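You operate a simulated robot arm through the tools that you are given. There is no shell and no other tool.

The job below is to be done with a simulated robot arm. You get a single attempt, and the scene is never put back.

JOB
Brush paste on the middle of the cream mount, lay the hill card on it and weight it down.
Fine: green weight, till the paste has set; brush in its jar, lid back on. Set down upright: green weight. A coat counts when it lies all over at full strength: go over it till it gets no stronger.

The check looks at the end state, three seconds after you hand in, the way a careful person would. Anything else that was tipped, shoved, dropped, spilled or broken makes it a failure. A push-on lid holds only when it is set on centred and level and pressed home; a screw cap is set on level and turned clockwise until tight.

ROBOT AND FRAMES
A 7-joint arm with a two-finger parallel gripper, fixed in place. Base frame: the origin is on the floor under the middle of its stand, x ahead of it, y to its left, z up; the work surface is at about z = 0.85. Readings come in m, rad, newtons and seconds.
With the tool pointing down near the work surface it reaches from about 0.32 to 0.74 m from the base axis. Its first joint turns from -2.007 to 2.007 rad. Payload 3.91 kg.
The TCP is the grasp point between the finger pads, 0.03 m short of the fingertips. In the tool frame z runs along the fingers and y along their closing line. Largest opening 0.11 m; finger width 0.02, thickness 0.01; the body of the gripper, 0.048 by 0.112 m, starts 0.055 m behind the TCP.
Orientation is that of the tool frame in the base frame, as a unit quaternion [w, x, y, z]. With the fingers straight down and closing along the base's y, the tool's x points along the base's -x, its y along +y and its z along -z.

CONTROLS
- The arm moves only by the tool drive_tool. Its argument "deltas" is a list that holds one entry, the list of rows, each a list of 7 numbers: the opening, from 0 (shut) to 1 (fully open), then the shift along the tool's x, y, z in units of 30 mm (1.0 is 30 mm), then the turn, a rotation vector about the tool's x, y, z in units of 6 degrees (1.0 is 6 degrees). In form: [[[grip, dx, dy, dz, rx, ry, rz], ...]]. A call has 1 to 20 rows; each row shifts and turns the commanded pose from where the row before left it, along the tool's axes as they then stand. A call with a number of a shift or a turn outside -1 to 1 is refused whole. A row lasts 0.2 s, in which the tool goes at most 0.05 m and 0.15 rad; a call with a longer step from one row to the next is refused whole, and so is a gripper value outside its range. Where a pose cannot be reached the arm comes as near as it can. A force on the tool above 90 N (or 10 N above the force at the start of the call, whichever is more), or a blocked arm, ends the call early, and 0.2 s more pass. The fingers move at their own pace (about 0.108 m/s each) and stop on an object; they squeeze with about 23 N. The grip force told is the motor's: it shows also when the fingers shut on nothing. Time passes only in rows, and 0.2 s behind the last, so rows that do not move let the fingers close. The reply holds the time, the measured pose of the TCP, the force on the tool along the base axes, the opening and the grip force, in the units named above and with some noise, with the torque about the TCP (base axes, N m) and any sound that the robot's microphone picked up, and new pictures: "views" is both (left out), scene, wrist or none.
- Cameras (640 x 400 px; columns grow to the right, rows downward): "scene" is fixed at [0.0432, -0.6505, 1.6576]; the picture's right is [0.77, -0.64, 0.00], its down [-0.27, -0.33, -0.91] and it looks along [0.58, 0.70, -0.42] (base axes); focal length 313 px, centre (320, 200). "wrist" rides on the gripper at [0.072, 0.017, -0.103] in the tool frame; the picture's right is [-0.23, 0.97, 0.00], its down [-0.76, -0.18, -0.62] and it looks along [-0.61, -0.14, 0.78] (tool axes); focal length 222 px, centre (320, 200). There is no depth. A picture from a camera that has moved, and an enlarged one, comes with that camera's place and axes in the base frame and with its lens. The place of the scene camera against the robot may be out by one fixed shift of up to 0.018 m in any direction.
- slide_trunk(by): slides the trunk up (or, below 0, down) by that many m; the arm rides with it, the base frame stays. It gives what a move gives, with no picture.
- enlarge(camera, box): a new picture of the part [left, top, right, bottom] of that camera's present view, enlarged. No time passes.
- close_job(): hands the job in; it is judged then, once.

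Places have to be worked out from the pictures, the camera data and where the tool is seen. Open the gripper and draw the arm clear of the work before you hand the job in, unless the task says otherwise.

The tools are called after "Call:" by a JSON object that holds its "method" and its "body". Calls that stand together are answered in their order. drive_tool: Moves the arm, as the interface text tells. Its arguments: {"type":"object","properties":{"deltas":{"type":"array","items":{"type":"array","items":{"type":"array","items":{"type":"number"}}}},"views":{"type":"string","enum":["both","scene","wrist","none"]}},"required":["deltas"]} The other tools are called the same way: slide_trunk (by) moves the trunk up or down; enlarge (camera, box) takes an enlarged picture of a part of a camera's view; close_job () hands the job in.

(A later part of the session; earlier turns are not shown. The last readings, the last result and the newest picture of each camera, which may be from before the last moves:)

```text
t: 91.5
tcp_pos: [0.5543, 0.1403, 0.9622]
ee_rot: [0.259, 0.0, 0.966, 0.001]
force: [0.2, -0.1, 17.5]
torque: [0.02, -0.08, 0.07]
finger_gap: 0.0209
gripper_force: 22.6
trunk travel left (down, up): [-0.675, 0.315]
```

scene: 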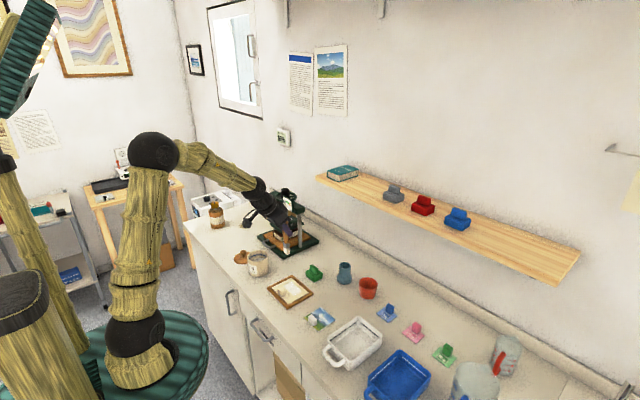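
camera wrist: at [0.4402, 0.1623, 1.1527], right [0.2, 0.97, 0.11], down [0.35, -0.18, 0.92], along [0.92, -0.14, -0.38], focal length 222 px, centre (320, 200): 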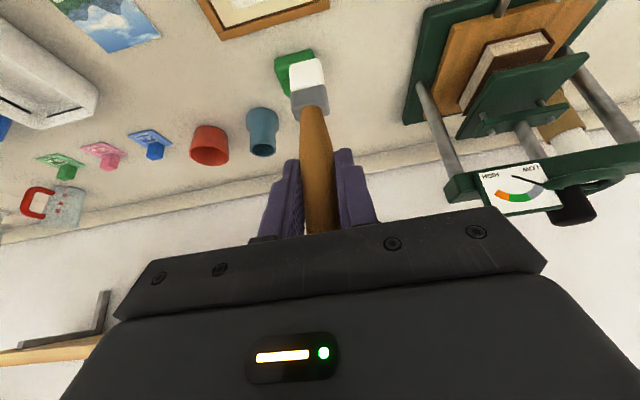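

A touch too firm (17 N), so I ease up slightly. Then I go over the whole zone with several overlapping passes.

Call:
{"method": "drive_tool", "body": {"deltas": [[[0, -0.025, 0, -0.043, 0, 0, 0], [0, 0, -0.47, 0, 0, 0, 0], [0, 0, -0.47, 0, 0, 0, 0], [0, 0, -0.47, 0, 0, 0, 0], [0, 0, -0.47, 0, 0, 0, 0], [0, 0, -0.47, 0, 0, 0, 0], [0, 0.231, 0, -0.133, 0, 0, 0], [0, 0, 0.5, 0, 0, 0, 0], [0, 0, 0.5, 0, 0, 0, 0], [0, 0, 0.5, 0, 0, 0, 0], [0, 0, 0.5, 0, 0, 0, 0], [0, 0, 0.5, 0, 0, 0, 0], [0, 0.231, 0, -0.133, 0, 0, 0], [0, 0, -0.5, 0, 0, 0, 0], [0, 0, -0.5, 0, 0, 0, 0], [0, 0, -0.5, 0, 0, 0, 0], [0, 0, -0.5, 0, 0, 0, 0], [0, 0, -0.5, 0, 0, 0, 0]]], "views": "both"}}

Call:
{"method": "enlarge", "body": {"camera": "wrist", "box": [200, 0, 440, 160]}}

Call:
{"method": "enlarge", "body": {"camera": "scene", "box": [264, 270, 316, 312]}}

```text
t: 95.3
tcp_pos: [0.5392, 0.0681, 0.9615]
ee_rot: [0.258, 0.0, 0.966, 0.001]
force: [-0.3, 0.4, 0.3]
torque: [-0.03, 0.0, 0.0]
finger_gap: 0.0206
gripper_force: 22.9
trunk travel left (down, up): [-0.675, 0.315]
camera wrist: at [0.4246, 0.0851, 1.0162], right [0.2, 0.97, 0.11], down [0.35, -0.18, 0.92], along [0.92, -0.14, -0.38], focal length 222 px, centre (320, 200)
```

scene: 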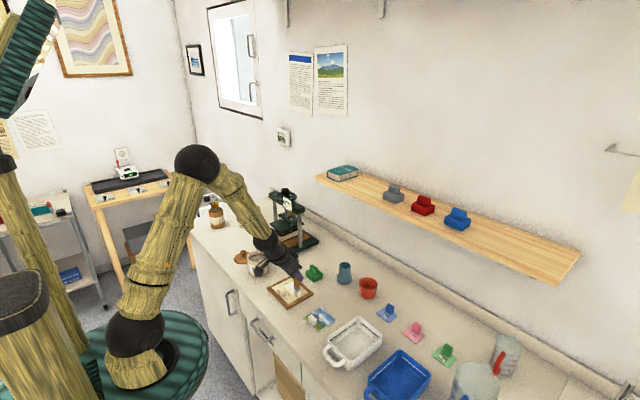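
wrist: 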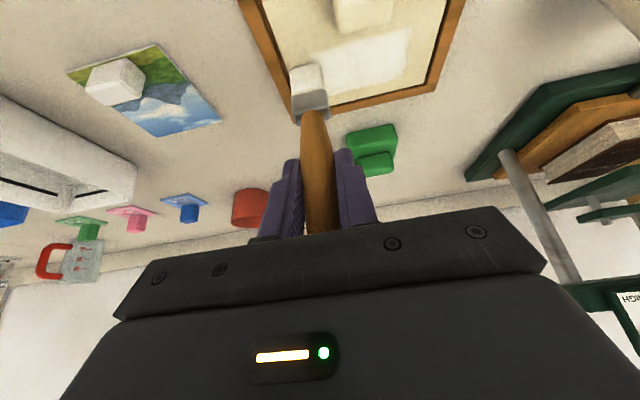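

```text
2.50 times, centred on (320, 80) of wrist
camera zoom: at [0.4246, 0.0851, 1.0162], right [0.2, 0.97, 0.11], down [0.35, -0.18, 0.92], along [0.92, -0.14, -0.38], focal length 555 px, centre (320, 500)
```

zoom: 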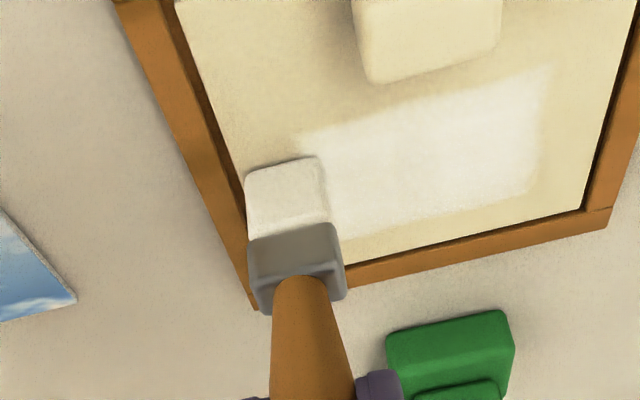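

```text
9.52 times, centred on (290, 291) of scene
camera zoom: at [0.0432, -0.6505, 1.6576], right [0.77, -0.64, 0.0], down [-0.27, -0.33, -0.91], along [0.58, 0.7, -0.42], focal length 2977 px, centre (606, -667)
```

zoom: 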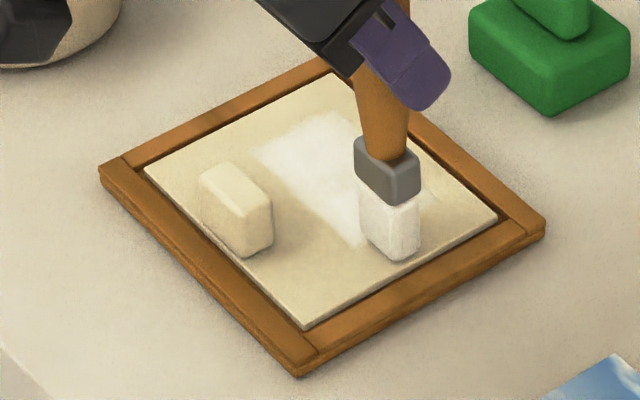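

The coat is now a nearly even white. I press slightly more and make another set of passes, then lift and compare.

Call:
{"method": "drive_tool", "body": {"deltas": [[[0, 0.025, 0, 0.043, 0, 0, 0], [0, 0, 0.5, 0, 0, 0, 0], [0, 0, 0.5, 0, 0, 0, 0], [0, 0, 0.5, 0, 0, 0, 0], [0, 0, 0.5, 0, 0, 0, 0], [0, 0, 0.5, 0, 0, 0, 0], [0, -0.26, 0, 0.15, 0, 0, 0], [0, 0, -0.5, 0, 0, 0, 0], [0, 0, -0.5, 0, 0, 0, 0], [0, 0, -0.5, 0, 0, 0, 0], [0, 0, -0.5, 0, 0, 0, 0], [0, 0, -0.5, 0, 0, 0, 0], [0, -0.26, 0, 0.15, 0, 0, 0], [0, 0, 0.5, 0, 0, 0, 0], [0, 0, 0.5, 0, 0, 0, 0], [0, 0, 0.5, 0, 0, 0, 0], [0, 0, 0.5, 0, 0, 0, 0], [0, 0, 0.5, 0, 0, 0, 0]]], "views": "both"}}

Call:
{"method": "enlarge", "body": {"camera": "wrist", "box": [160, 0, 400, 160]}}

Call:
{"method": "enlarge", "body": {"camera": "scene", "box": [264, 270, 316, 312]}}

```text
t: 99.1
tcp_pos: [0.5543, 0.1452, 0.9611]
ee_rot: [0.258, 0.0, 0.966, 0.001]
force: [-0.5, -2.2, 10.5]
torque: [-0.26, 0.01, -0.02]
finger_gap: 0.0208
gripper_force: 23.4
trunk travel left (down, up): [-0.675, 0.315]
camera wrist: at [0.4403, 0.1606, 1.0146], right [0.2, 0.97, 0.11], down [0.35, -0.18, 0.92], along [0.92, -0.14, -0.38], focal length 222 px, centre (320, 200)
```

scene: 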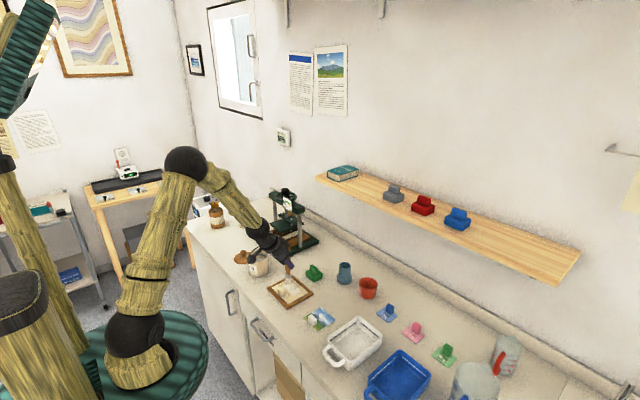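
wrist: 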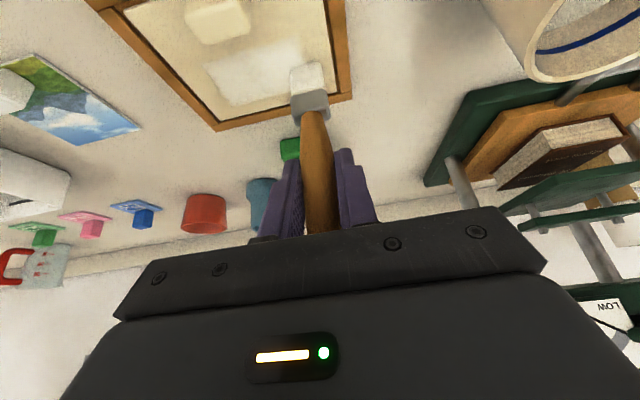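

```text
2.50 times, centred on (280, 80) of wrist
camera zoom: at [0.4403, 0.1606, 1.0146], right [0.2, 0.97, 0.11], down [0.35, -0.18, 0.92], along [0.92, -0.14, -0.38], focal length 555 px, centre (420, 500)
```

zoom: 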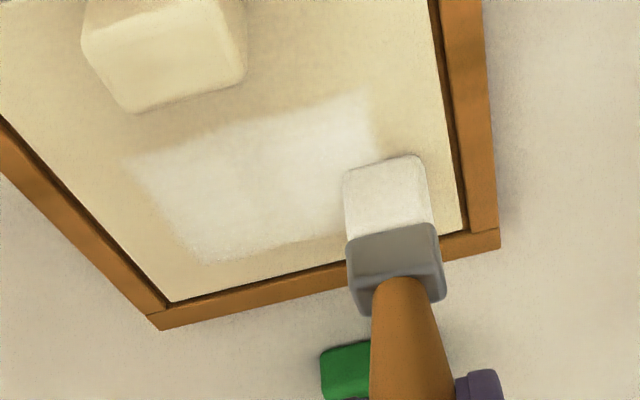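

```text
9.52 times, centred on (290, 291) of scene
camera zoom: at [0.0432, -0.6505, 1.6576], right [0.77, -0.64, 0.0], down [-0.27, -0.33, -0.91], along [0.58, 0.7, -0.42], focal length 2977 px, centre (606, -667)
```

zoom: 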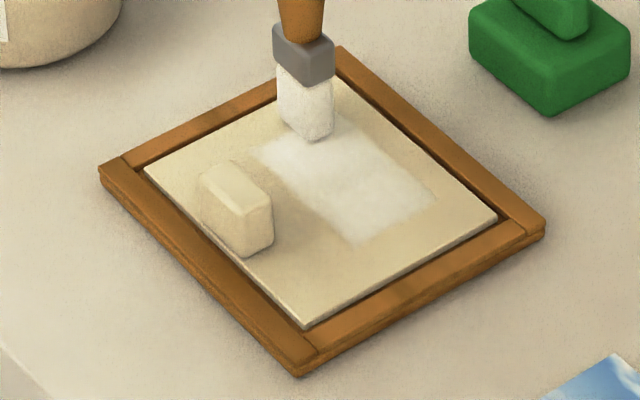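

To judge the coat without the gripper's shadow, I lift the brush and move back over the pot.

Call:
{"method": "drive_tool", "body": {"deltas": [[[0, -0.3, 0, -0.52, 0, 0, 0], [0, -0.59, 0, -1, 0, 0, 0], [0, -0.59, 0, -1, 0, 0, 0], [0, -0.59, 0, -1, 0, 0, 0], [0, 0.243, 0.95, -0.14, 0, 0, 0], [0, 0.243, 0.95, -0.14, 0, 0, 0], [0, 0.243, 0.95, -0.14, 0, 0, 0], [0, 0.243, 0.95, -0.14, 0, 0, 0], [0, 0.243, 0.95, -0.14, 0, 0, 0], [0, 0, 0, 0, 0, 0, 0]]], "views": "both"}}

Call:
{"method": "enlarge", "body": {"camera": "scene", "box": [264, 270, 316, 312]}}

Call:
{"method": "enlarge", "body": {"camera": "wrist", "box": [60, 0, 360, 180]}}

```text
t: 101.3
tcp_pos: [0.5152, 0.2846, 1.0831]
ee_rot: [0.258, 0.0, 0.966, 0.0]
force: [-0.1, -0.3, -0.3]
torque: [0.01, -0.04, -0.01]
finger_gap: 0.0208
gripper_force: 22.9
trunk travel left (down, up): [-0.675, 0.315]
camera wrist: at [0.4012, 0.3016, 1.1371], right [0.2, 0.97, 0.11], down [0.35, -0.18, 0.92], along [0.92, -0.14, -0.38], focal length 222 px, centre (320, 200)
```

scene: 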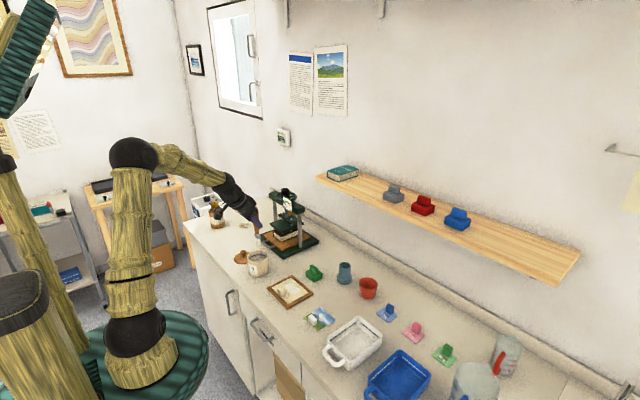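
wrist: 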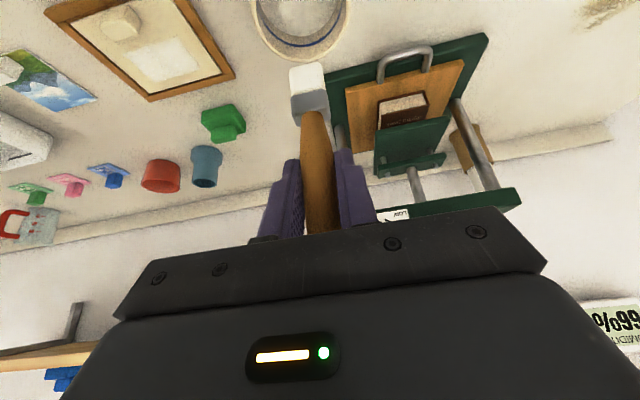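

```text
9.52 times, centred on (290, 291) of scene
camera zoom: at [0.0432, -0.6505, 1.6576], right [0.77, -0.64, 0.0], down [-0.27, -0.33, -0.91], along [0.58, 0.7, -0.42], focal length 2977 px, centre (606, -667)
```

zoom: 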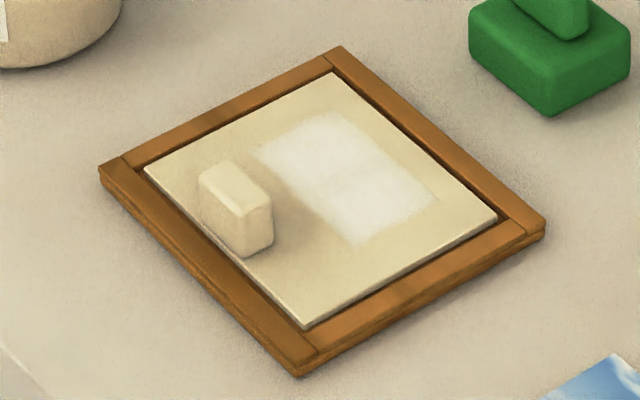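

```text
2.13 times, centred on (210, 90) of wrist
camera zoom: at [0.4012, 0.3016, 1.1371], right [0.2, 0.97, 0.11], down [0.35, -0.18, 0.92], along [0.92, -0.14, -0.38], focal length 474 px, centre (555, 435)
```

zoom: 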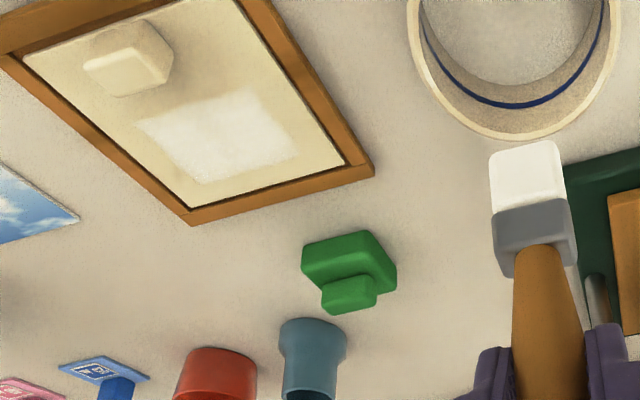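

I enlarge the coat as far as possible to judge how even it is.

Call:
{"method": "enlarge", "body": {"camera": "scene", "box": [280, 278, 304, 298]}}

Call:
{"method": "enlarge", "body": {"camera": "wrist", "box": [115, 30, 215, 95]}}

```text
16.00 times, centred on (292, 288) of scene
camera zoom: at [0.0432, -0.6505, 1.6576], right [0.77, -0.64, 0.0], down [-0.27, -0.33, -0.91], along [0.58, 0.7, -0.42], focal length 5001 px, centre (768, -1208)
```

zoom: 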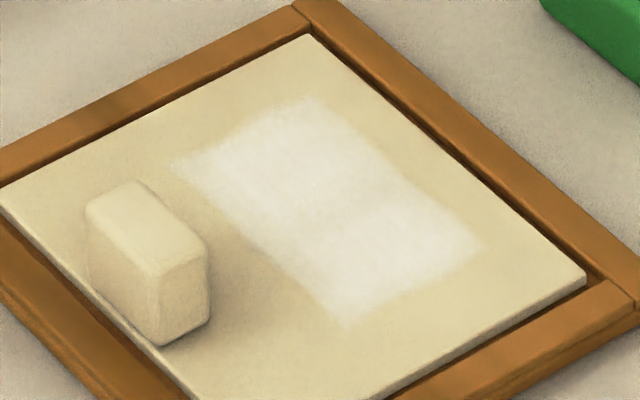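

```text
6.15 times, centred on (165, 62) of wrist
camera zoom: at [0.4012, 0.3016, 1.1371], right [0.2, 0.97, 0.11], down [0.35, -0.18, 0.92], along [0.92, -0.14, -0.38], focal length 1367 px, centre (1274, 1046)
```

zoom: 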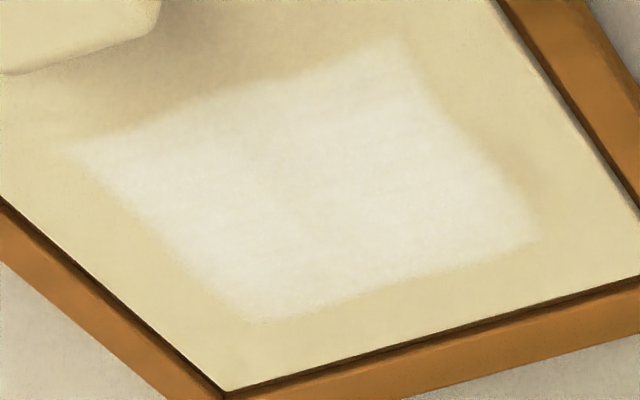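

It is close to even, with slightly weaker margins at both y ends. I reload once more and make a final set of passes reaching past those ends.

Call:
{"method": "drive_tool", "body": {"deltas": [[[0, 0.48, 0.1, 0.57, 0, 0, 0], [0, 0.367, 0, 0.635, 0, 0, 0], [0, 0.367, 0, 0.635, 0, 0, 0], [0, 0.3, 0, 0.52, 0, 0, 0], [0, 0, 0, 0, 0, 0, 0]]], "views": "none"}}

Call:
{"method": "drive_tool", "body": {"deltas": [[[0, 0.05, 0, 0.087, 0, 0, 0], [0, 0.05, 0, 0.087, 0, 0, 0], [0, 0, 0, 0, 0, 0, 0]]], "views": "wrist"}}

```text
t: 102.5
tcp_pos: [0.5118, 0.2894, 0.9991]
ee_rot: [0.258, 0.0, 0.966, 0.001]
force: [-0.6, 0.1, -1.0]
torque: [-0.02, 0.01, 0.04]
finger_gap: 0.021
gripper_force: 22.8
trunk travel left (down, up): [-0.675, 0.315]
```

```text
t: 103.3
tcp_pos: [0.5126, 0.2901, 0.9938]
ee_rot: [0.258, 0.0, 0.966, 0.0]
force: [0.5, 0.0, -0.3]
torque: [0.0, -0.02, 0.04]
finger_gap: 0.0204
gripper_force: 23.3
trunk travel left (down, up): [-0.675, 0.315]
camera wrist: at [0.3977, 0.3056, 1.0475], right [0.2, 0.97, 0.11], down [0.35, -0.18, 0.92], along [0.92, -0.14, -0.38], focal length 222 px, centre (320, 200)
```

wrist: 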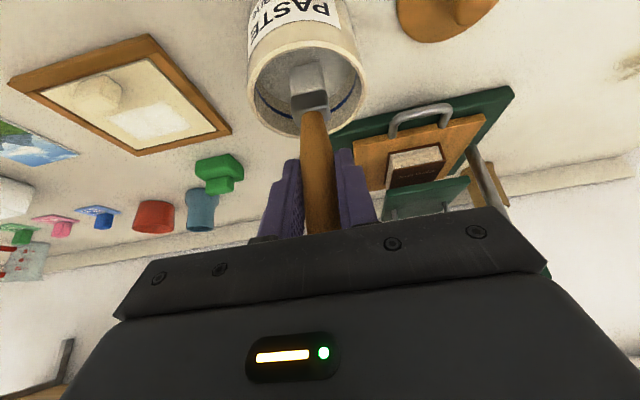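

The brush is just about at the paste. I take two more small steps until contact.

Call:
{"method": "drive_tool", "body": {"deltas": [[[0, 0.05, 0, 0.087, 0, 0, 0], [0, 0.03, 0, 0.05, 0, 0, 0], [0, 0, 0, 0, 0, 0, 0]]], "views": "none"}}

```text
t: 104.1
tcp_pos: [0.5118, 0.2899, 0.9907]
ee_rot: [0.259, -0.001, 0.966, 0.002]
force: [1.2, 0.0, 16.0]
torque: [-0.06, -0.18, 0.01]
finger_gap: 0.0206
gripper_force: 22.6
trunk travel left (down, up): [-0.675, 0.315]
```

Contact, and loaded. I lift out, go back over the zone and lower to just above it.

Call:
{"method": "drive_tool", "body": {"deltas": [[[0, -0.2, 0, -0.346, 0, 0, 0], [0, -0.45, 0, -0.78, 0, 0, 0], [0, -0.5, 0, -0.866, 0, 0, 0], [0, -0.517, 0, -0.895, 0, 0, 0], [0, -0.248, -0.933, 0.143, 0, 0, 0], [0, -0.248, -0.933, 0.143, 0, 0, 0], [0, -0.248, -0.933, 0.143, 0, 0, 0], [0, -0.248, -0.933, 0.143, 0, 0, 0], [0, -0.248, -0.933, 0.143, 0, 0, 0], [0, 0.417, 0, 0.722, 0, 0, 0], [0, 0.417, 0, 0.722, 0, 0, 0], [0, 0.417, 0, 0.722, 0, 0, 0], [0, 0.417, 0, 0.722, 0, 0, 0], [0, 0.39, 0, 0.675, 0, 0, 0], [0, 0, 0, 0, 0, 0, 0]]], "views": "wrist"}}

Call:
{"method": "drive_tool", "body": {"deltas": [[[0, 0.03, 0, 0.052, 0, 0, 0], [0, 0, 0, 0, 0, 0, 0]]], "views": "none"}}

```text
t: 107.3
tcp_pos: [0.5538, 0.1497, 0.9659]
ee_rot: [0.257, 0.0, 0.966, 0.0]
force: [1.2, 0.3, 0.2]
torque: [0.03, -0.01, 0.03]
finger_gap: 0.0206
gripper_force: 23.5
trunk travel left (down, up): [-0.675, 0.315]
camera wrist: at [0.44, 0.1651, 1.0198], right [0.2, 0.97, 0.11], down [0.35, -0.18, 0.92], along [0.92, -0.14, -0.38], focal length 222 px, centre (320, 200)
```

wrist: 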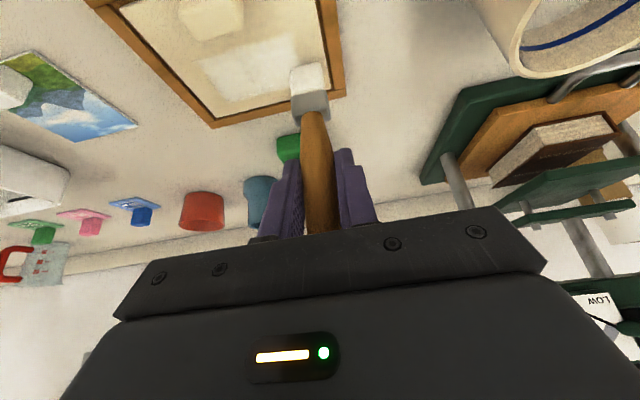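

```text
t: 107.9
tcp_pos: [0.5546, 0.1479, 0.9642]
ee_rot: [0.258, 0.001, 0.966, 0.0]
force: [0.4, 0.4, -0.7]
torque: [0.02, 0.02, 0.0]
finger_gap: 0.0207
gripper_force: 23.3
trunk travel left (down, up): [-0.675, 0.315]
```

Not yet touching. I take one more 2 mm step.

Call:
{"method": "drive_tool", "body": {"deltas": [[[0, 0.033, 0, 0.058, 0, 0, 0], [0, 0, 0, 0, 0, 0, 0]]], "views": "none"}}

```text
t: 108.5
tcp_pos: [0.5541, 0.149, 0.9618]
ee_rot: [0.258, 0.0, 0.966, 0.001]
force: [0.4, 0.4, -0.1]
torque: [-0.02, -0.02, 0.04]
finger_gap: 0.0207
gripper_force: 22.4
trunk travel left (down, up): [-0.675, 0.315]
```

Call:
{"method": "drive_tool", "body": {"deltas": [[[0, 0.033, 0, 0.058, 0, 0, 0], [0, 0, 0, 0, 0, 0, 0]]], "views": "none"}}

```text
t: 109.1
tcp_pos: [0.5543, 0.1501, 0.9609]
ee_rot: [0.259, 0.0, 0.966, 0.002]
force: [0.7, -1.4, 7.7]
torque: [-0.03, -0.09, 0.02]
finger_gap: 0.0207
gripper_force: 23.0
trunk travel left (down, up): [-0.675, 0.315]
```

Contact at 7.7 N. I make the final set of long overlapping passes.

Call:
{"method": "drive_tool", "body": {"deltas": [[[0, 0, -0.56, 0, 0, 0, 0], [0, 0, -0.56, 0, 0, 0, 0], [0, 0, -0.56, 0, 0, 0, 0], [0, 0, -0.56, 0, 0, 0, 0], [0, 0, -0.52, 0, 0, 0, 0], [0, 0.24, 0, -0.135, 0, 0, 0], [0, 0.005, 0.56, 0.009, 0, 0, 0], [0, 0, 0.56, 0, 0, 0, 0], [0, 0, 0.56, 0, 0, 0, 0], [0, 0, 0.56, 0, 0, 0, 0], [0, 0, 0.56, 0, 0, 0, 0], [0, 0.24, 0, -0.135, 0, 0, 0], [0, 0.005, -0.56, 0.009, 0, 0, 0], [0, 0, -0.56, 0, 0, 0, 0], [0, 0, -0.56, 0, 0, 0, 0], [0, 0, -0.56, 0, 0, 0, 0], [0, 0, -0.56, 0, 0, 0, 0]]], "views": "wrist"}}

Call:
{"method": "drive_tool", "body": {"deltas": [[[0, -0.35, 0, 0.2, 0, 0, 0], [0, 0, 0.56, 0, 0, 0, 0], [0, 0, 0.56, 0, 0, 0, 0], [0, 0, 0.56, 0, 0, 0, 0], [0, 0, 0.56, 0, 0, 0, 0], [0, 0, 0.56, 0, 0, 0, 0], [0, 0, -0.56, 0, 0, 0, 0], [0, 0, -0.56, 0, 0, 0, 0], [0, 0, -0.56, 0, 0, 0, 0], [0, 0, -0.56, 0, 0, 0, 0], [0, 0, -0.56, 0, 0, 0, 0]]], "views": "both"}}

Call:
{"method": "enlarge", "body": {"camera": "wrist", "box": [200, 0, 440, 160]}}

```text
t: 112.7
tcp_pos: [0.5382, 0.0651, 0.9599]
ee_rot: [0.258, 0.0, 0.966, 0.001]
force: [0.8, -2.3, 3.1]
torque: [-0.11, 0.0, 0.02]
finger_gap: 0.0207
gripper_force: 23.5
trunk travel left (down, up): [-0.675, 0.315]
camera wrist: at [0.4238, 0.0817, 1.0129], right [0.2, 0.97, 0.11], down [0.35, -0.18, 0.92], along [0.92, -0.14, -0.38], focal length 222 px, centre (320, 200)
```

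wrist: 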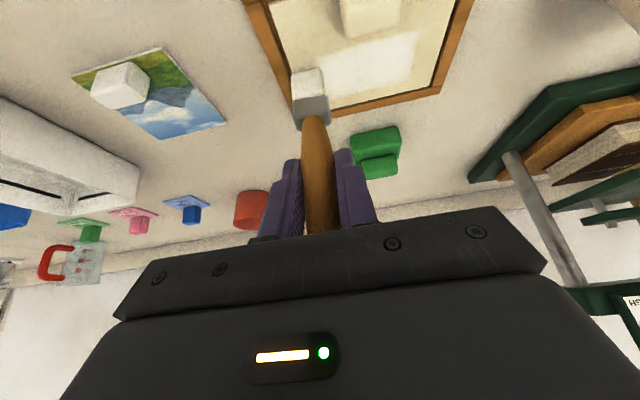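

```text
t: 115.1
tcp_pos: [0.5511, 0.0663, 0.9591]
ee_rot: [0.258, 0.001, 0.966, 0.001]
force: [0.5, -0.8, 2.8]
torque: [-0.05, 0.0, -0.03]
finger_gap: 0.0207
gripper_force: 22.8
trunk travel left (down, up): [-0.675, 0.315]
camera wrist: at [0.4363, 0.0819, 1.0128], right [0.2, 0.97, 0.11], down [0.35, -0.18, 0.92], along [0.92, -0.14, -0.38], focal length 222 px, centre (320, 200)
```

scene: 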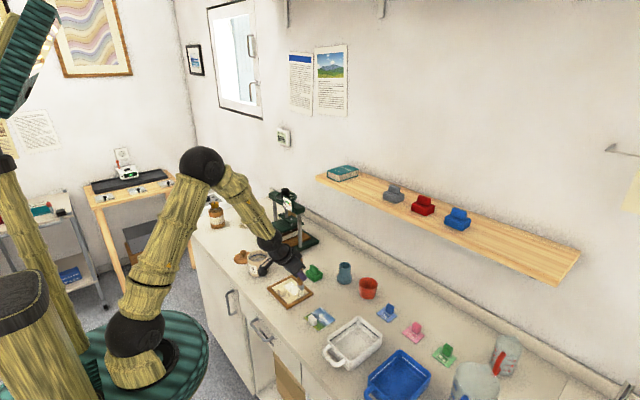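
wrist: 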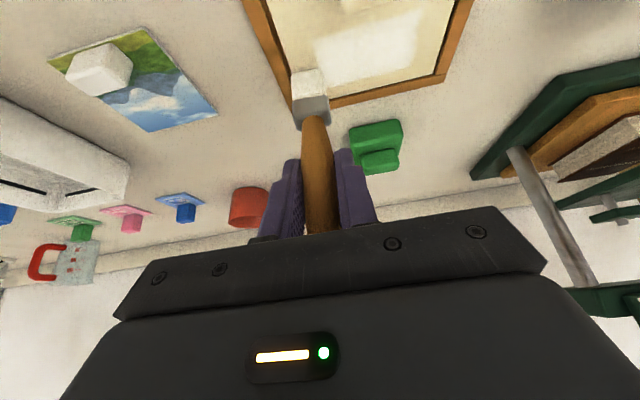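

```text
2.50 times, centred on (320, 80) of wrist
camera zoom: at [0.4363, 0.0819, 1.0128], right [0.2, 0.97, 0.11], down [0.35, -0.18, 0.92], along [0.92, -0.14, -0.38], focal length 555 px, centre (320, 500)
```

zoom: 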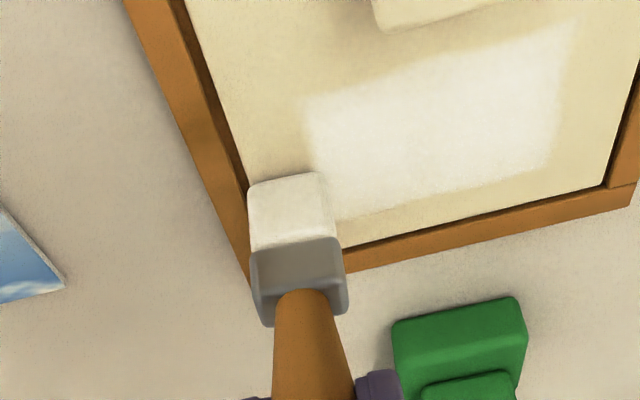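

The coat now looks evenly white to its edges, with no visible difference left, so I stop brushing. I lift the brush, carry it above its jar and check the alignment.

Call:
{"method": "drive_tool", "body": {"deltas": [[[0, -0.3, 0, -0.52, 0, 0, 0], [0, -0.5, 0, -0.866, 0, 0, 0], [0, -0.5, 0, -0.866, 0, 0, 0], [0, -0.5, 0, -0.866, 0, 0, 0], [0, -0.55, 0, -0.95, 0, 0, 0], [0, -0.784, -0.173, 0.452, 0, 0, 0], [0, -0.784, -0.173, 0.452, 0, 0, 0], [0, -0.784, -0.173, 0.452, 0, 0, 0], [0, -0.784, -0.173, 0.452, 0, 0, 0], [0, -0.784, -0.173, 0.452, 0, 0, 0], [0, -0.784, -0.173, 0.452, 0, 0, 0], [0, -0.784, -0.173, 0.452, 0, 0, 0], [0, 0, 0, 0, 0, 0, 0]]], "views": "both"}}

Call:
{"method": "enlarge", "body": {"camera": "wrist", "box": [220, 0, 420, 160]}}

Call:
{"method": "enlarge", "body": {"camera": "scene", "box": [310, 200, 390, 290]}}

Call:
{"method": "enlarge", "body": {"camera": "scene", "box": [280, 278, 304, 298]}}

```text
t: 117.9
tcp_pos: [0.7403, 0.0306, 1.1001]
ee_rot: [0.258, 0.0, 0.966, 0.001]
force: [0.4, -0.9, 0.6]
torque: [0.0, -0.03, 0.03]
finger_gap: 0.0209
gripper_force: 23.1
trunk travel left (down, up): [-0.675, 0.315]
camera wrist: at [0.6252, 0.0465, 1.1535], right [0.2, 0.97, 0.11], down [0.35, -0.18, 0.92], along [0.92, -0.14, -0.38], focal length 222 px, centre (320, 200)
```

scene: 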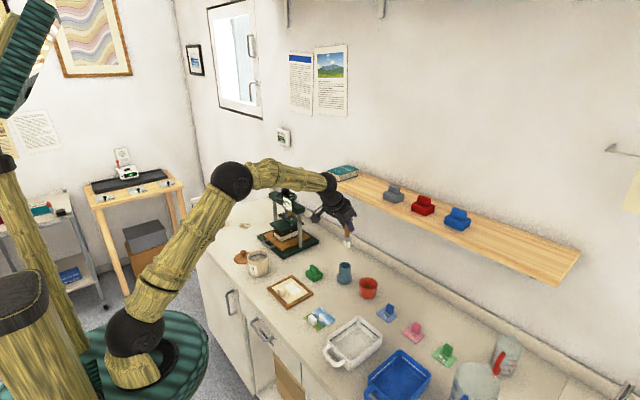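
wrist: 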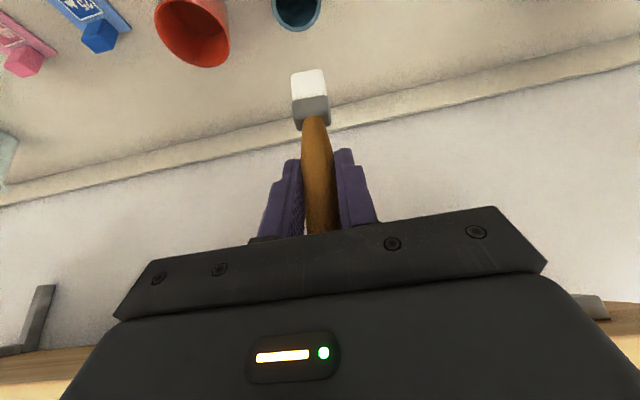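

```text
2.50 times, centred on (320, 80) of wrist
camera zoom: at [0.6252, 0.0465, 1.1535], right [0.2, 0.97, 0.11], down [0.35, -0.18, 0.92], along [0.92, -0.14, -0.38], focal length 555 px, centre (320, 500)
```

zoom: 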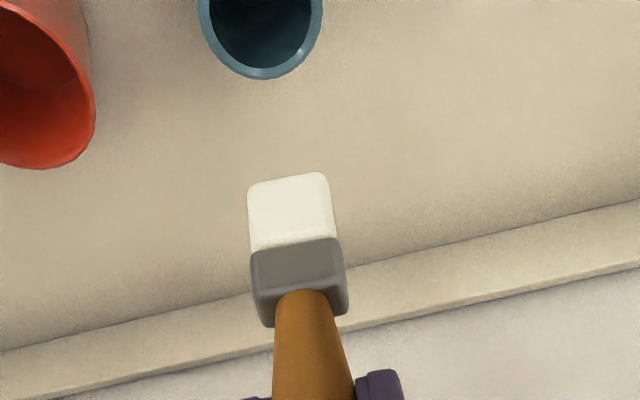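

```text
4.44 times, centred on (350, 245) of scene
camera zoom: at [0.0432, -0.6505, 1.6576], right [0.77, -0.64, 0.0], down [-0.27, -0.33, -0.91], along [0.58, 0.7, -0.42], focal length 1389 px, centre (187, 0)
```

zoom: 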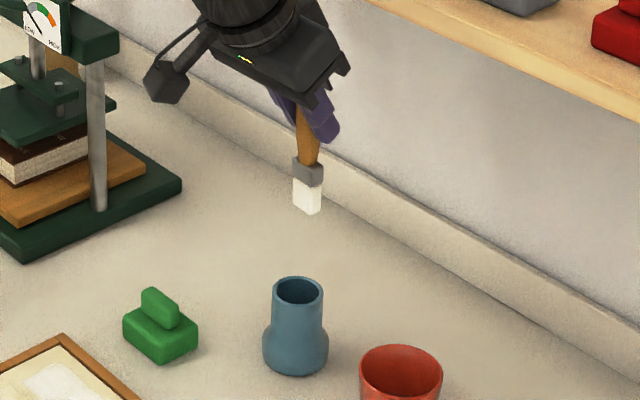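

```text
16.00 times, centred on (292, 288) of scene
camera zoom: at [0.0432, -0.6505, 1.6576], right [0.77, -0.64, 0.0], down [-0.27, -0.33, -0.91], along [0.58, 0.7, -0.42], focal length 5001 px, centre (768, -1208)
```

zoom: 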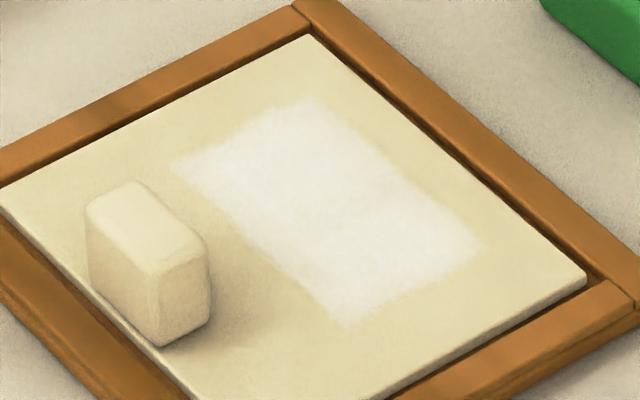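

The brush hangs straight and is lined up over the jar where I took it out. I lower it to just above the rim and check before entering.

Call:
{"method": "drive_tool", "body": {"deltas": [[[0, 0.35, 0, 0.68, 0, 0, 0], [0, 0.4, 0, 0.71, 0, 0, 0], [0, 0.4, 0, 0.7, 0, 0, 0], [0, 0, 0, 0, 0, 0, 0]]], "views": "both"}}

Call:
{"method": "enlarge", "body": {"camera": "wrist", "box": [220, 0, 420, 160]}}

Call:
{"method": "enlarge", "body": {"camera": "scene", "box": [320, 230, 370, 290]}}

```text
t: 118.9
tcp_pos: [0.7425, 0.0322, 1.0272]
ee_rot: [0.258, -0.001, 0.966, 0.002]
force: [0.3, 0.4, -0.4]
torque: [-0.04, 0.0, 0.01]
finger_gap: 0.0208
gripper_force: 23.1
trunk travel left (down, up): [-0.675, 0.315]
camera wrist: at [0.6279, 0.0473, 1.0819], right [0.2, 0.97, 0.11], down [0.35, -0.18, 0.92], along [0.92, -0.14, -0.38], focal length 222 px, centre (320, 200)
```

scene: 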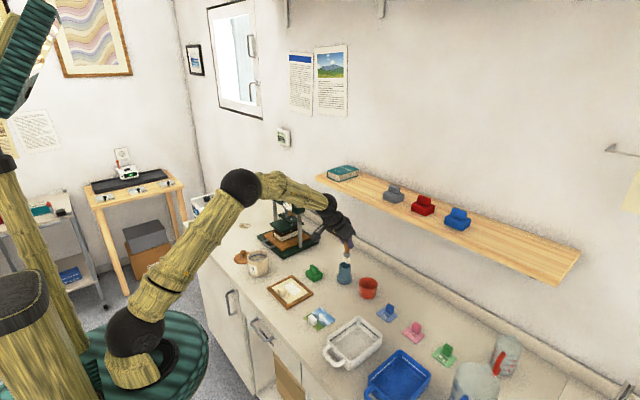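
wrist: 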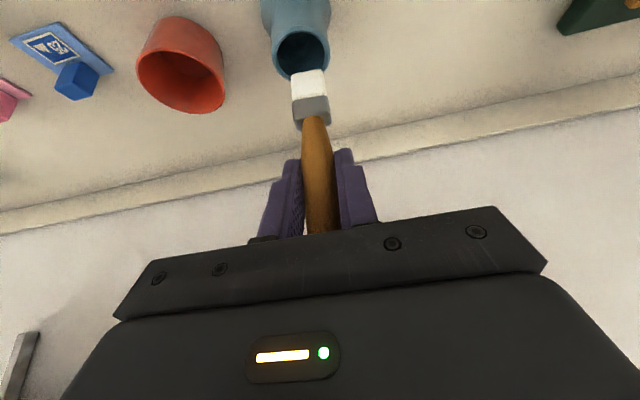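

```text
2.50 times, centred on (320, 80) of wrist
camera zoom: at [0.6279, 0.0473, 1.0819], right [0.2, 0.97, 0.11], down [0.35, -0.18, 0.92], along [0.92, -0.14, -0.38], focal length 555 px, centre (320, 500)
```

zoom: 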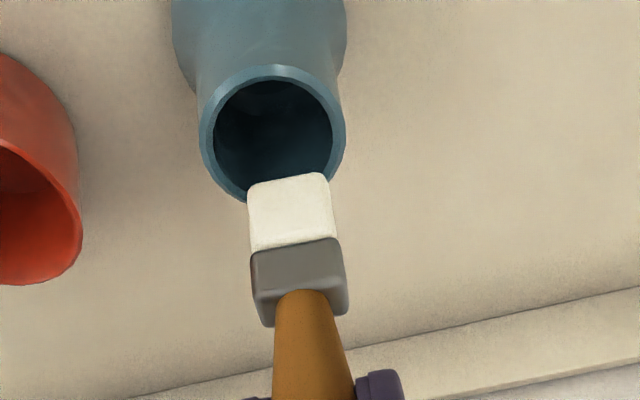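

```text
6.67 times, centred on (345, 260) of scene
camera zoom: at [0.0432, -0.6505, 1.6576], right [0.77, -0.64, 0.0], down [-0.27, -0.33, -0.91], along [0.58, 0.7, -0.42], focal length 2084 px, centre (153, -200)
```

zoom: 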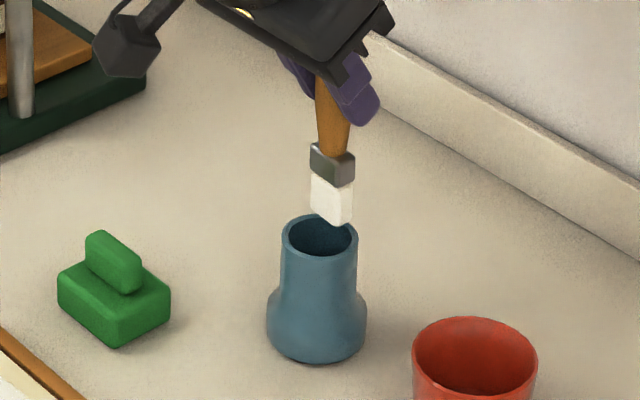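

The tip is about 1 cm too far forward of the rim's centre because the brush has leaned a few degrees in the grip. I rotate the tool back 4.5° to make the brush vertical, shift it 4 mm toward -y, and look again.

Call:
{"method": "drive_tool", "body": {"deltas": [[[0, -0.1, -0.06, -0.17, 0, 0.4, 0], [0, 0, -0.07, 0, 0, 0.35, 0], [0, 0, 0, 0, 0, 0, 0]]], "views": "both"}}

Call:
{"method": "enlarge", "body": {"camera": "wrist", "box": [220, 0, 420, 160]}}

Call:
{"method": "enlarge", "body": {"camera": "scene", "box": [320, 230, 370, 290]}}

```text
t: 119.7
tcp_pos: [0.7425, 0.0276, 1.034]
ee_rot: [0.22, -0.001, 0.975, 0.0]
force: [-0.8, 0.5, 0.5]
torque: [0.04, -0.01, -0.01]
finger_gap: 0.0208
gripper_force: 23.2
trunk travel left (down, up): [-0.675, 0.315]
camera wrist: at [0.6325, 0.0433, 1.0964], right [0.2, 0.97, 0.1], down [0.42, -0.18, 0.89], along [0.88, -0.14, -0.45], focal length 222 px, centre (320, 200)
```

scene: 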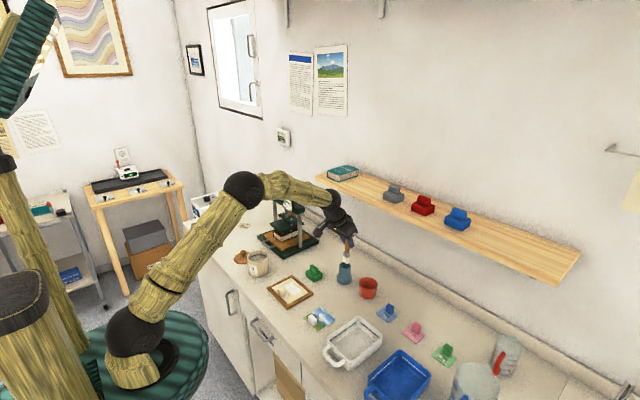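
wrist: 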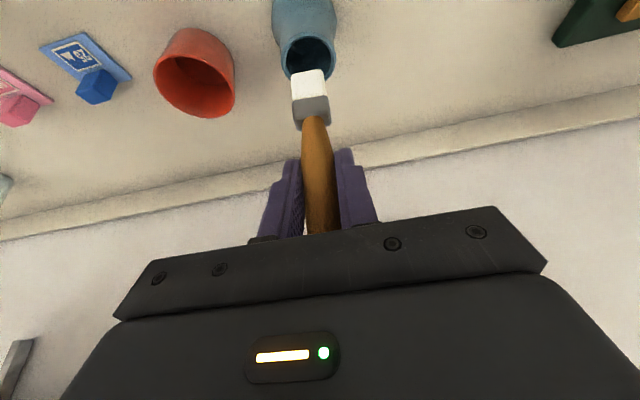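

```text
2.50 times, centred on (320, 80) of wrist
camera zoom: at [0.6325, 0.0433, 1.0964], right [0.2, 0.97, 0.1], down [0.42, -0.18, 0.89], along [0.88, -0.14, -0.45], focal length 555 px, centre (320, 500)
```

zoom: 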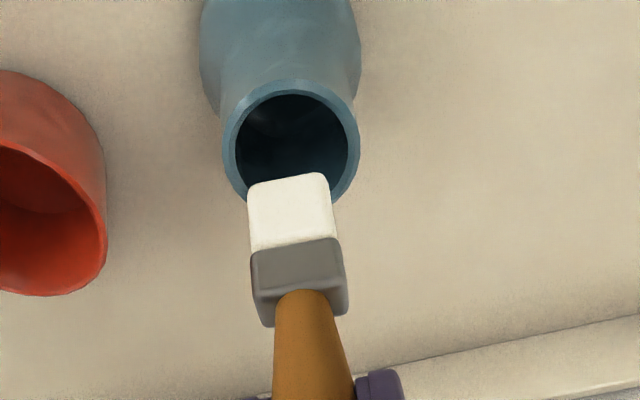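

```text
6.67 times, centred on (345, 260) of scene
camera zoom: at [0.0432, -0.6505, 1.6576], right [0.77, -0.64, 0.0], down [-0.27, -0.33, -0.91], along [0.58, 0.7, -0.42], focal length 2084 px, centre (153, -200)
```

zoom: 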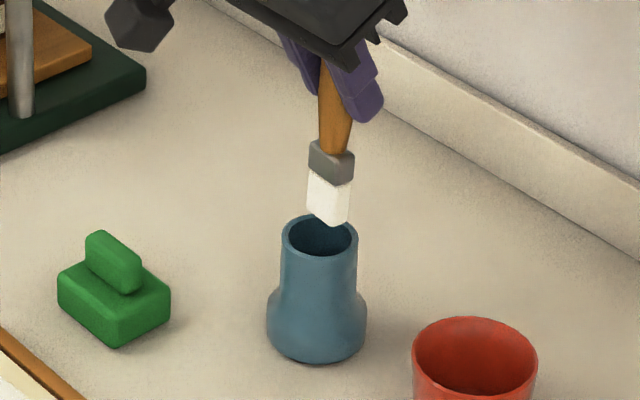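

The brush is vertical again. Triangulation puts the tip about 6 mm too far in +x and 2 mm too low in y against the rim's centre. I correct that and lower slowly by about 15 mm.

Call:
{"method": "drive_tool", "body": {"deltas": [[[0, 0.165, 0.07, -0.08, 0, 0, 0], [0, 0.143, 0, 0.301, 0, 0, 0], [0, 0.072, 0, 0.15, 0, 0, 0], [0, 0, 0, 0, 0, 0, 0]]], "views": "both"}}

Call:
{"method": "enlarge", "body": {"camera": "wrist", "box": [220, 0, 420, 160]}}

Call:
{"method": "enlarge", "body": {"camera": "scene", "box": [320, 230, 370, 290]}}

```text
t: 120.7
tcp_pos: [0.7364, 0.0294, 1.0182]
ee_rot: [0.22, 0.0, 0.976, 0.0]
force: [-0.3, -0.9, -0.1]
torque: [-0.01, 0.01, -0.04]
finger_gap: 0.0207
gripper_force: 22.7
trunk travel left (down, up): [-0.675, 0.315]
camera wrist: at [0.6265, 0.0451, 1.0814], right [0.2, 0.97, 0.1], down [0.42, -0.18, 0.89], along [0.88, -0.14, -0.45], focal length 222 px, centre (320, 200)
```

scene: 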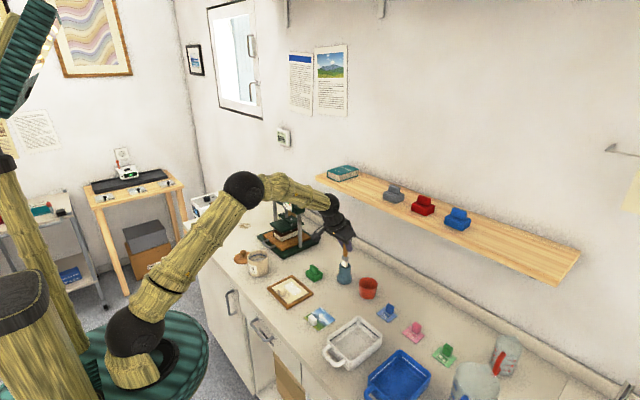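
wrist: 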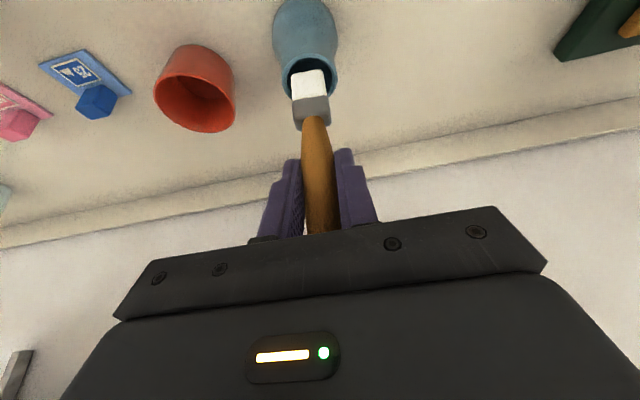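

```text
2.50 times, centred on (320, 80) of wrist
camera zoom: at [0.6265, 0.0451, 1.0814], right [0.2, 0.97, 0.1], down [0.42, -0.18, 0.89], along [0.88, -0.14, -0.45], focal length 555 px, centre (320, 500)
```

zoom: 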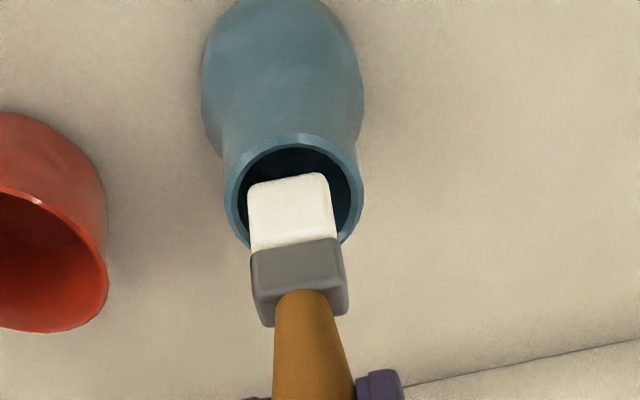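

```text
6.67 times, centred on (345, 260) of scene
camera zoom: at [0.0432, -0.6505, 1.6576], right [0.77, -0.64, 0.0], down [-0.27, -0.33, -0.91], along [0.58, 0.7, -0.42], focal length 2084 px, centre (153, -200)
```

zoom: 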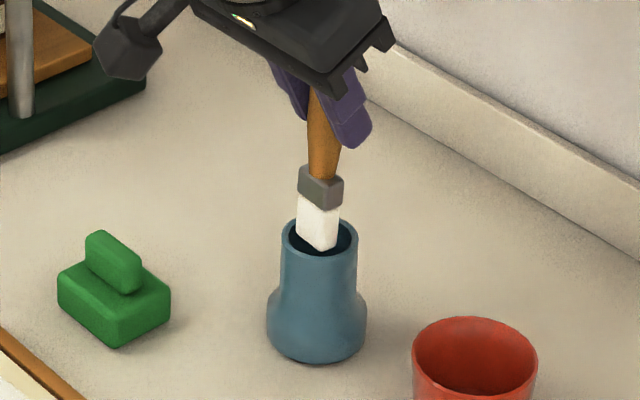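

The tip is now centred just inside the rim. I lower it further in 1 cm steps, watching for any contact.

Call:
{"method": "drive_tool", "body": {"deltas": [[[0, 0.143, 0, 0.301, 0, 0, 0], [0, 0.143, 0, 0.301, 0, 0, 0], [0, 0, 0, 0, 0, 0, 0]]], "views": "both"}}

Call:
{"method": "enlarge", "body": {"camera": "wrist", "box": [220, 0, 420, 160]}}

Call:
{"method": "enlarge", "body": {"camera": "scene", "box": [320, 230, 370, 290]}}

```text
t: 121.5
tcp_pos: [0.7367, 0.0287, 0.998]
ee_rot: [0.22, -0.001, 0.976, 0.001]
force: [-0.5, -1.1, -0.8]
torque: [-0.03, -0.02, -0.01]
finger_gap: 0.021
gripper_force: 22.9
trunk travel left (down, up): [-0.675, 0.315]
camera wrist: at [0.627, 0.045, 1.0609], right [0.2, 0.97, 0.1], down [0.42, -0.18, 0.89], along [0.88, -0.14, -0.45], focal length 222 px, centre (320, 200)
```

scene: 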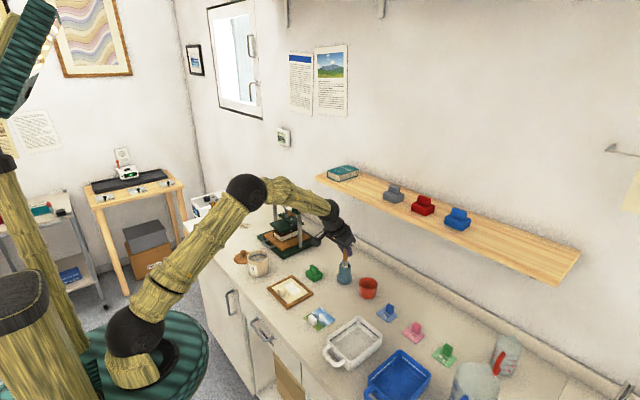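
wrist: 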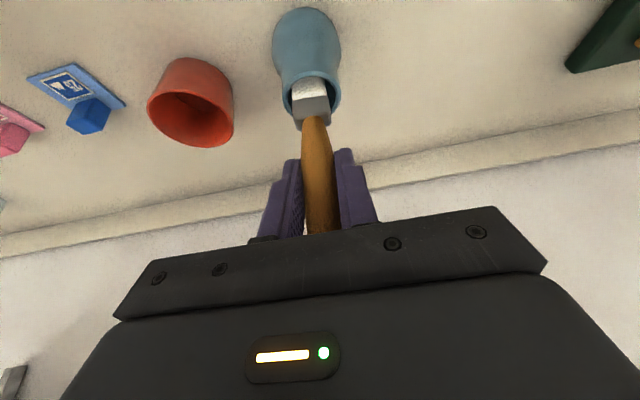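

```text
2.50 times, centred on (320, 80) of wrist
camera zoom: at [0.627, 0.045, 1.0609], right [0.2, 0.97, 0.1], down [0.42, -0.18, 0.89], along [0.88, -0.14, -0.45], focal length 555 px, centre (320, 500)
```

zoom: 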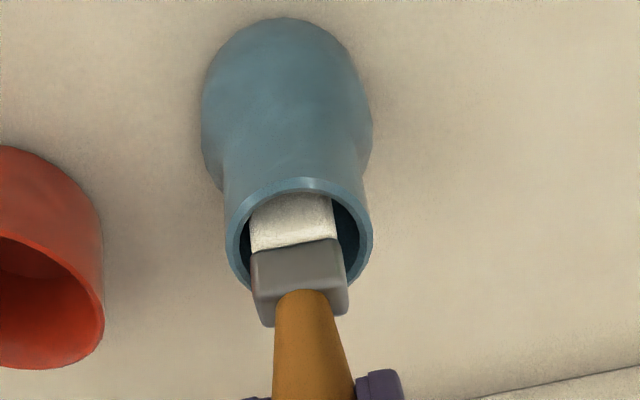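

```text
6.67 times, centred on (345, 260) of scene
camera zoom: at [0.0432, -0.6505, 1.6576], right [0.77, -0.64, 0.0], down [-0.27, -0.33, -0.91], along [0.58, 0.7, -0.42], focal length 2084 px, centre (153, -200)
```

zoom: 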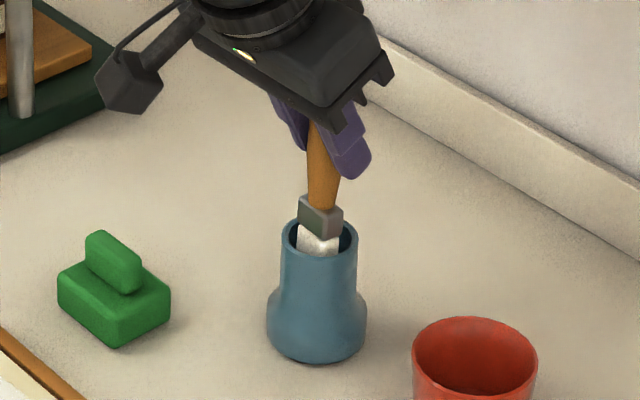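

The bristles are inside with no force. I nudge 1 mm in +y and carry on down.

Call:
{"method": "drive_tool", "body": {"deltas": [[[0, 0.143, 0.04, 0.301, 0, 0, 0], [0, 0.143, 0, 0.301, 0, 0, 0], [0, 0, 0, 0, 0, 0, 0]]], "views": "none"}}

Call:
{"method": "drive_tool", "body": {"deltas": [[[0, 0.1, 0, 0.21, 0, 0, 0], [0, 0, 0, 0, 0, 0, 0]]], "views": "both"}}

Call:
{"method": "enlarge", "body": {"camera": "wrist", "box": [220, 0, 420, 160]}}

Call:
{"method": "enlarge", "body": {"camera": "scene", "box": [320, 230, 370, 290]}}

```text
t: 122.3
tcp_pos: [0.7376, 0.0308, 0.9775]
ee_rot: [0.22, 0.0, 0.976, 0.001]
force: [0.1, 0.2, 0.2]
torque: [0.0, 0.0, 0.03]
finger_gap: 0.0211
gripper_force: 23.1
trunk travel left (down, up): [-0.675, 0.315]
```

```text
t: 122.9
tcp_pos: [0.7369, 0.0305, 0.9726]
ee_rot: [0.22, 0.0, 0.976, 0.0]
force: [0.3, -0.9, -0.2]
torque: [0.0, -0.01, 0.03]
finger_gap: 0.0209
gripper_force: 22.9
trunk travel left (down, up): [-0.675, 0.315]
camera wrist: at [0.6263, 0.0455, 1.0348], right [0.2, 0.97, 0.1], down [0.42, -0.18, 0.89], along [0.88, -0.14, -0.45], focal length 222 px, centre (320, 200)
```

scene: 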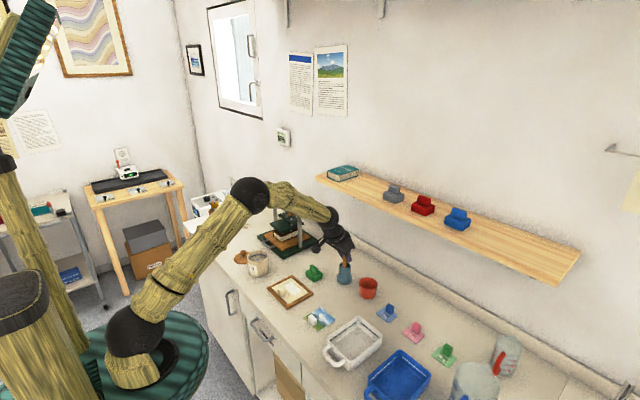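
wrist: 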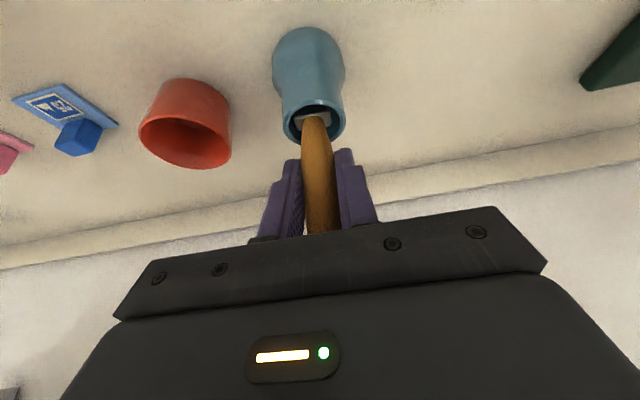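

```text
2.50 times, centred on (320, 80) of wrist
camera zoom: at [0.6263, 0.0455, 1.0348], right [0.2, 0.97, 0.1], down [0.42, -0.18, 0.89], along [0.88, -0.14, -0.45], focal length 555 px, centre (320, 500)
```

zoom: 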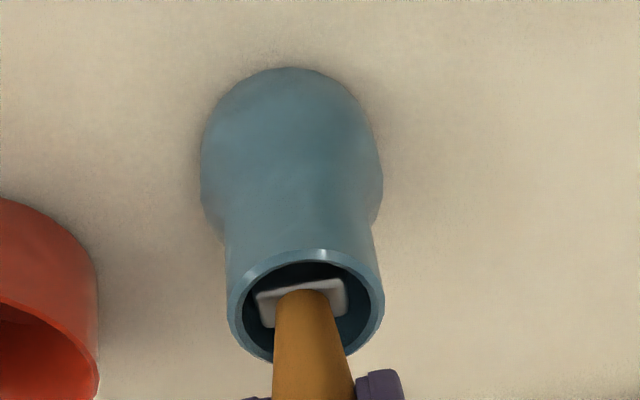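

```text
6.67 times, centred on (345, 260) of scene
camera zoom: at [0.0432, -0.6505, 1.6576], right [0.77, -0.64, 0.0], down [-0.27, -0.33, -0.91], along [0.58, 0.7, -0.42], focal length 2084 px, centre (153, -200)
```

zoom: 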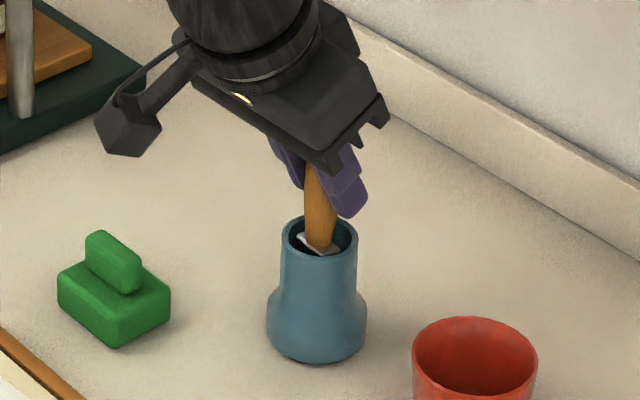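

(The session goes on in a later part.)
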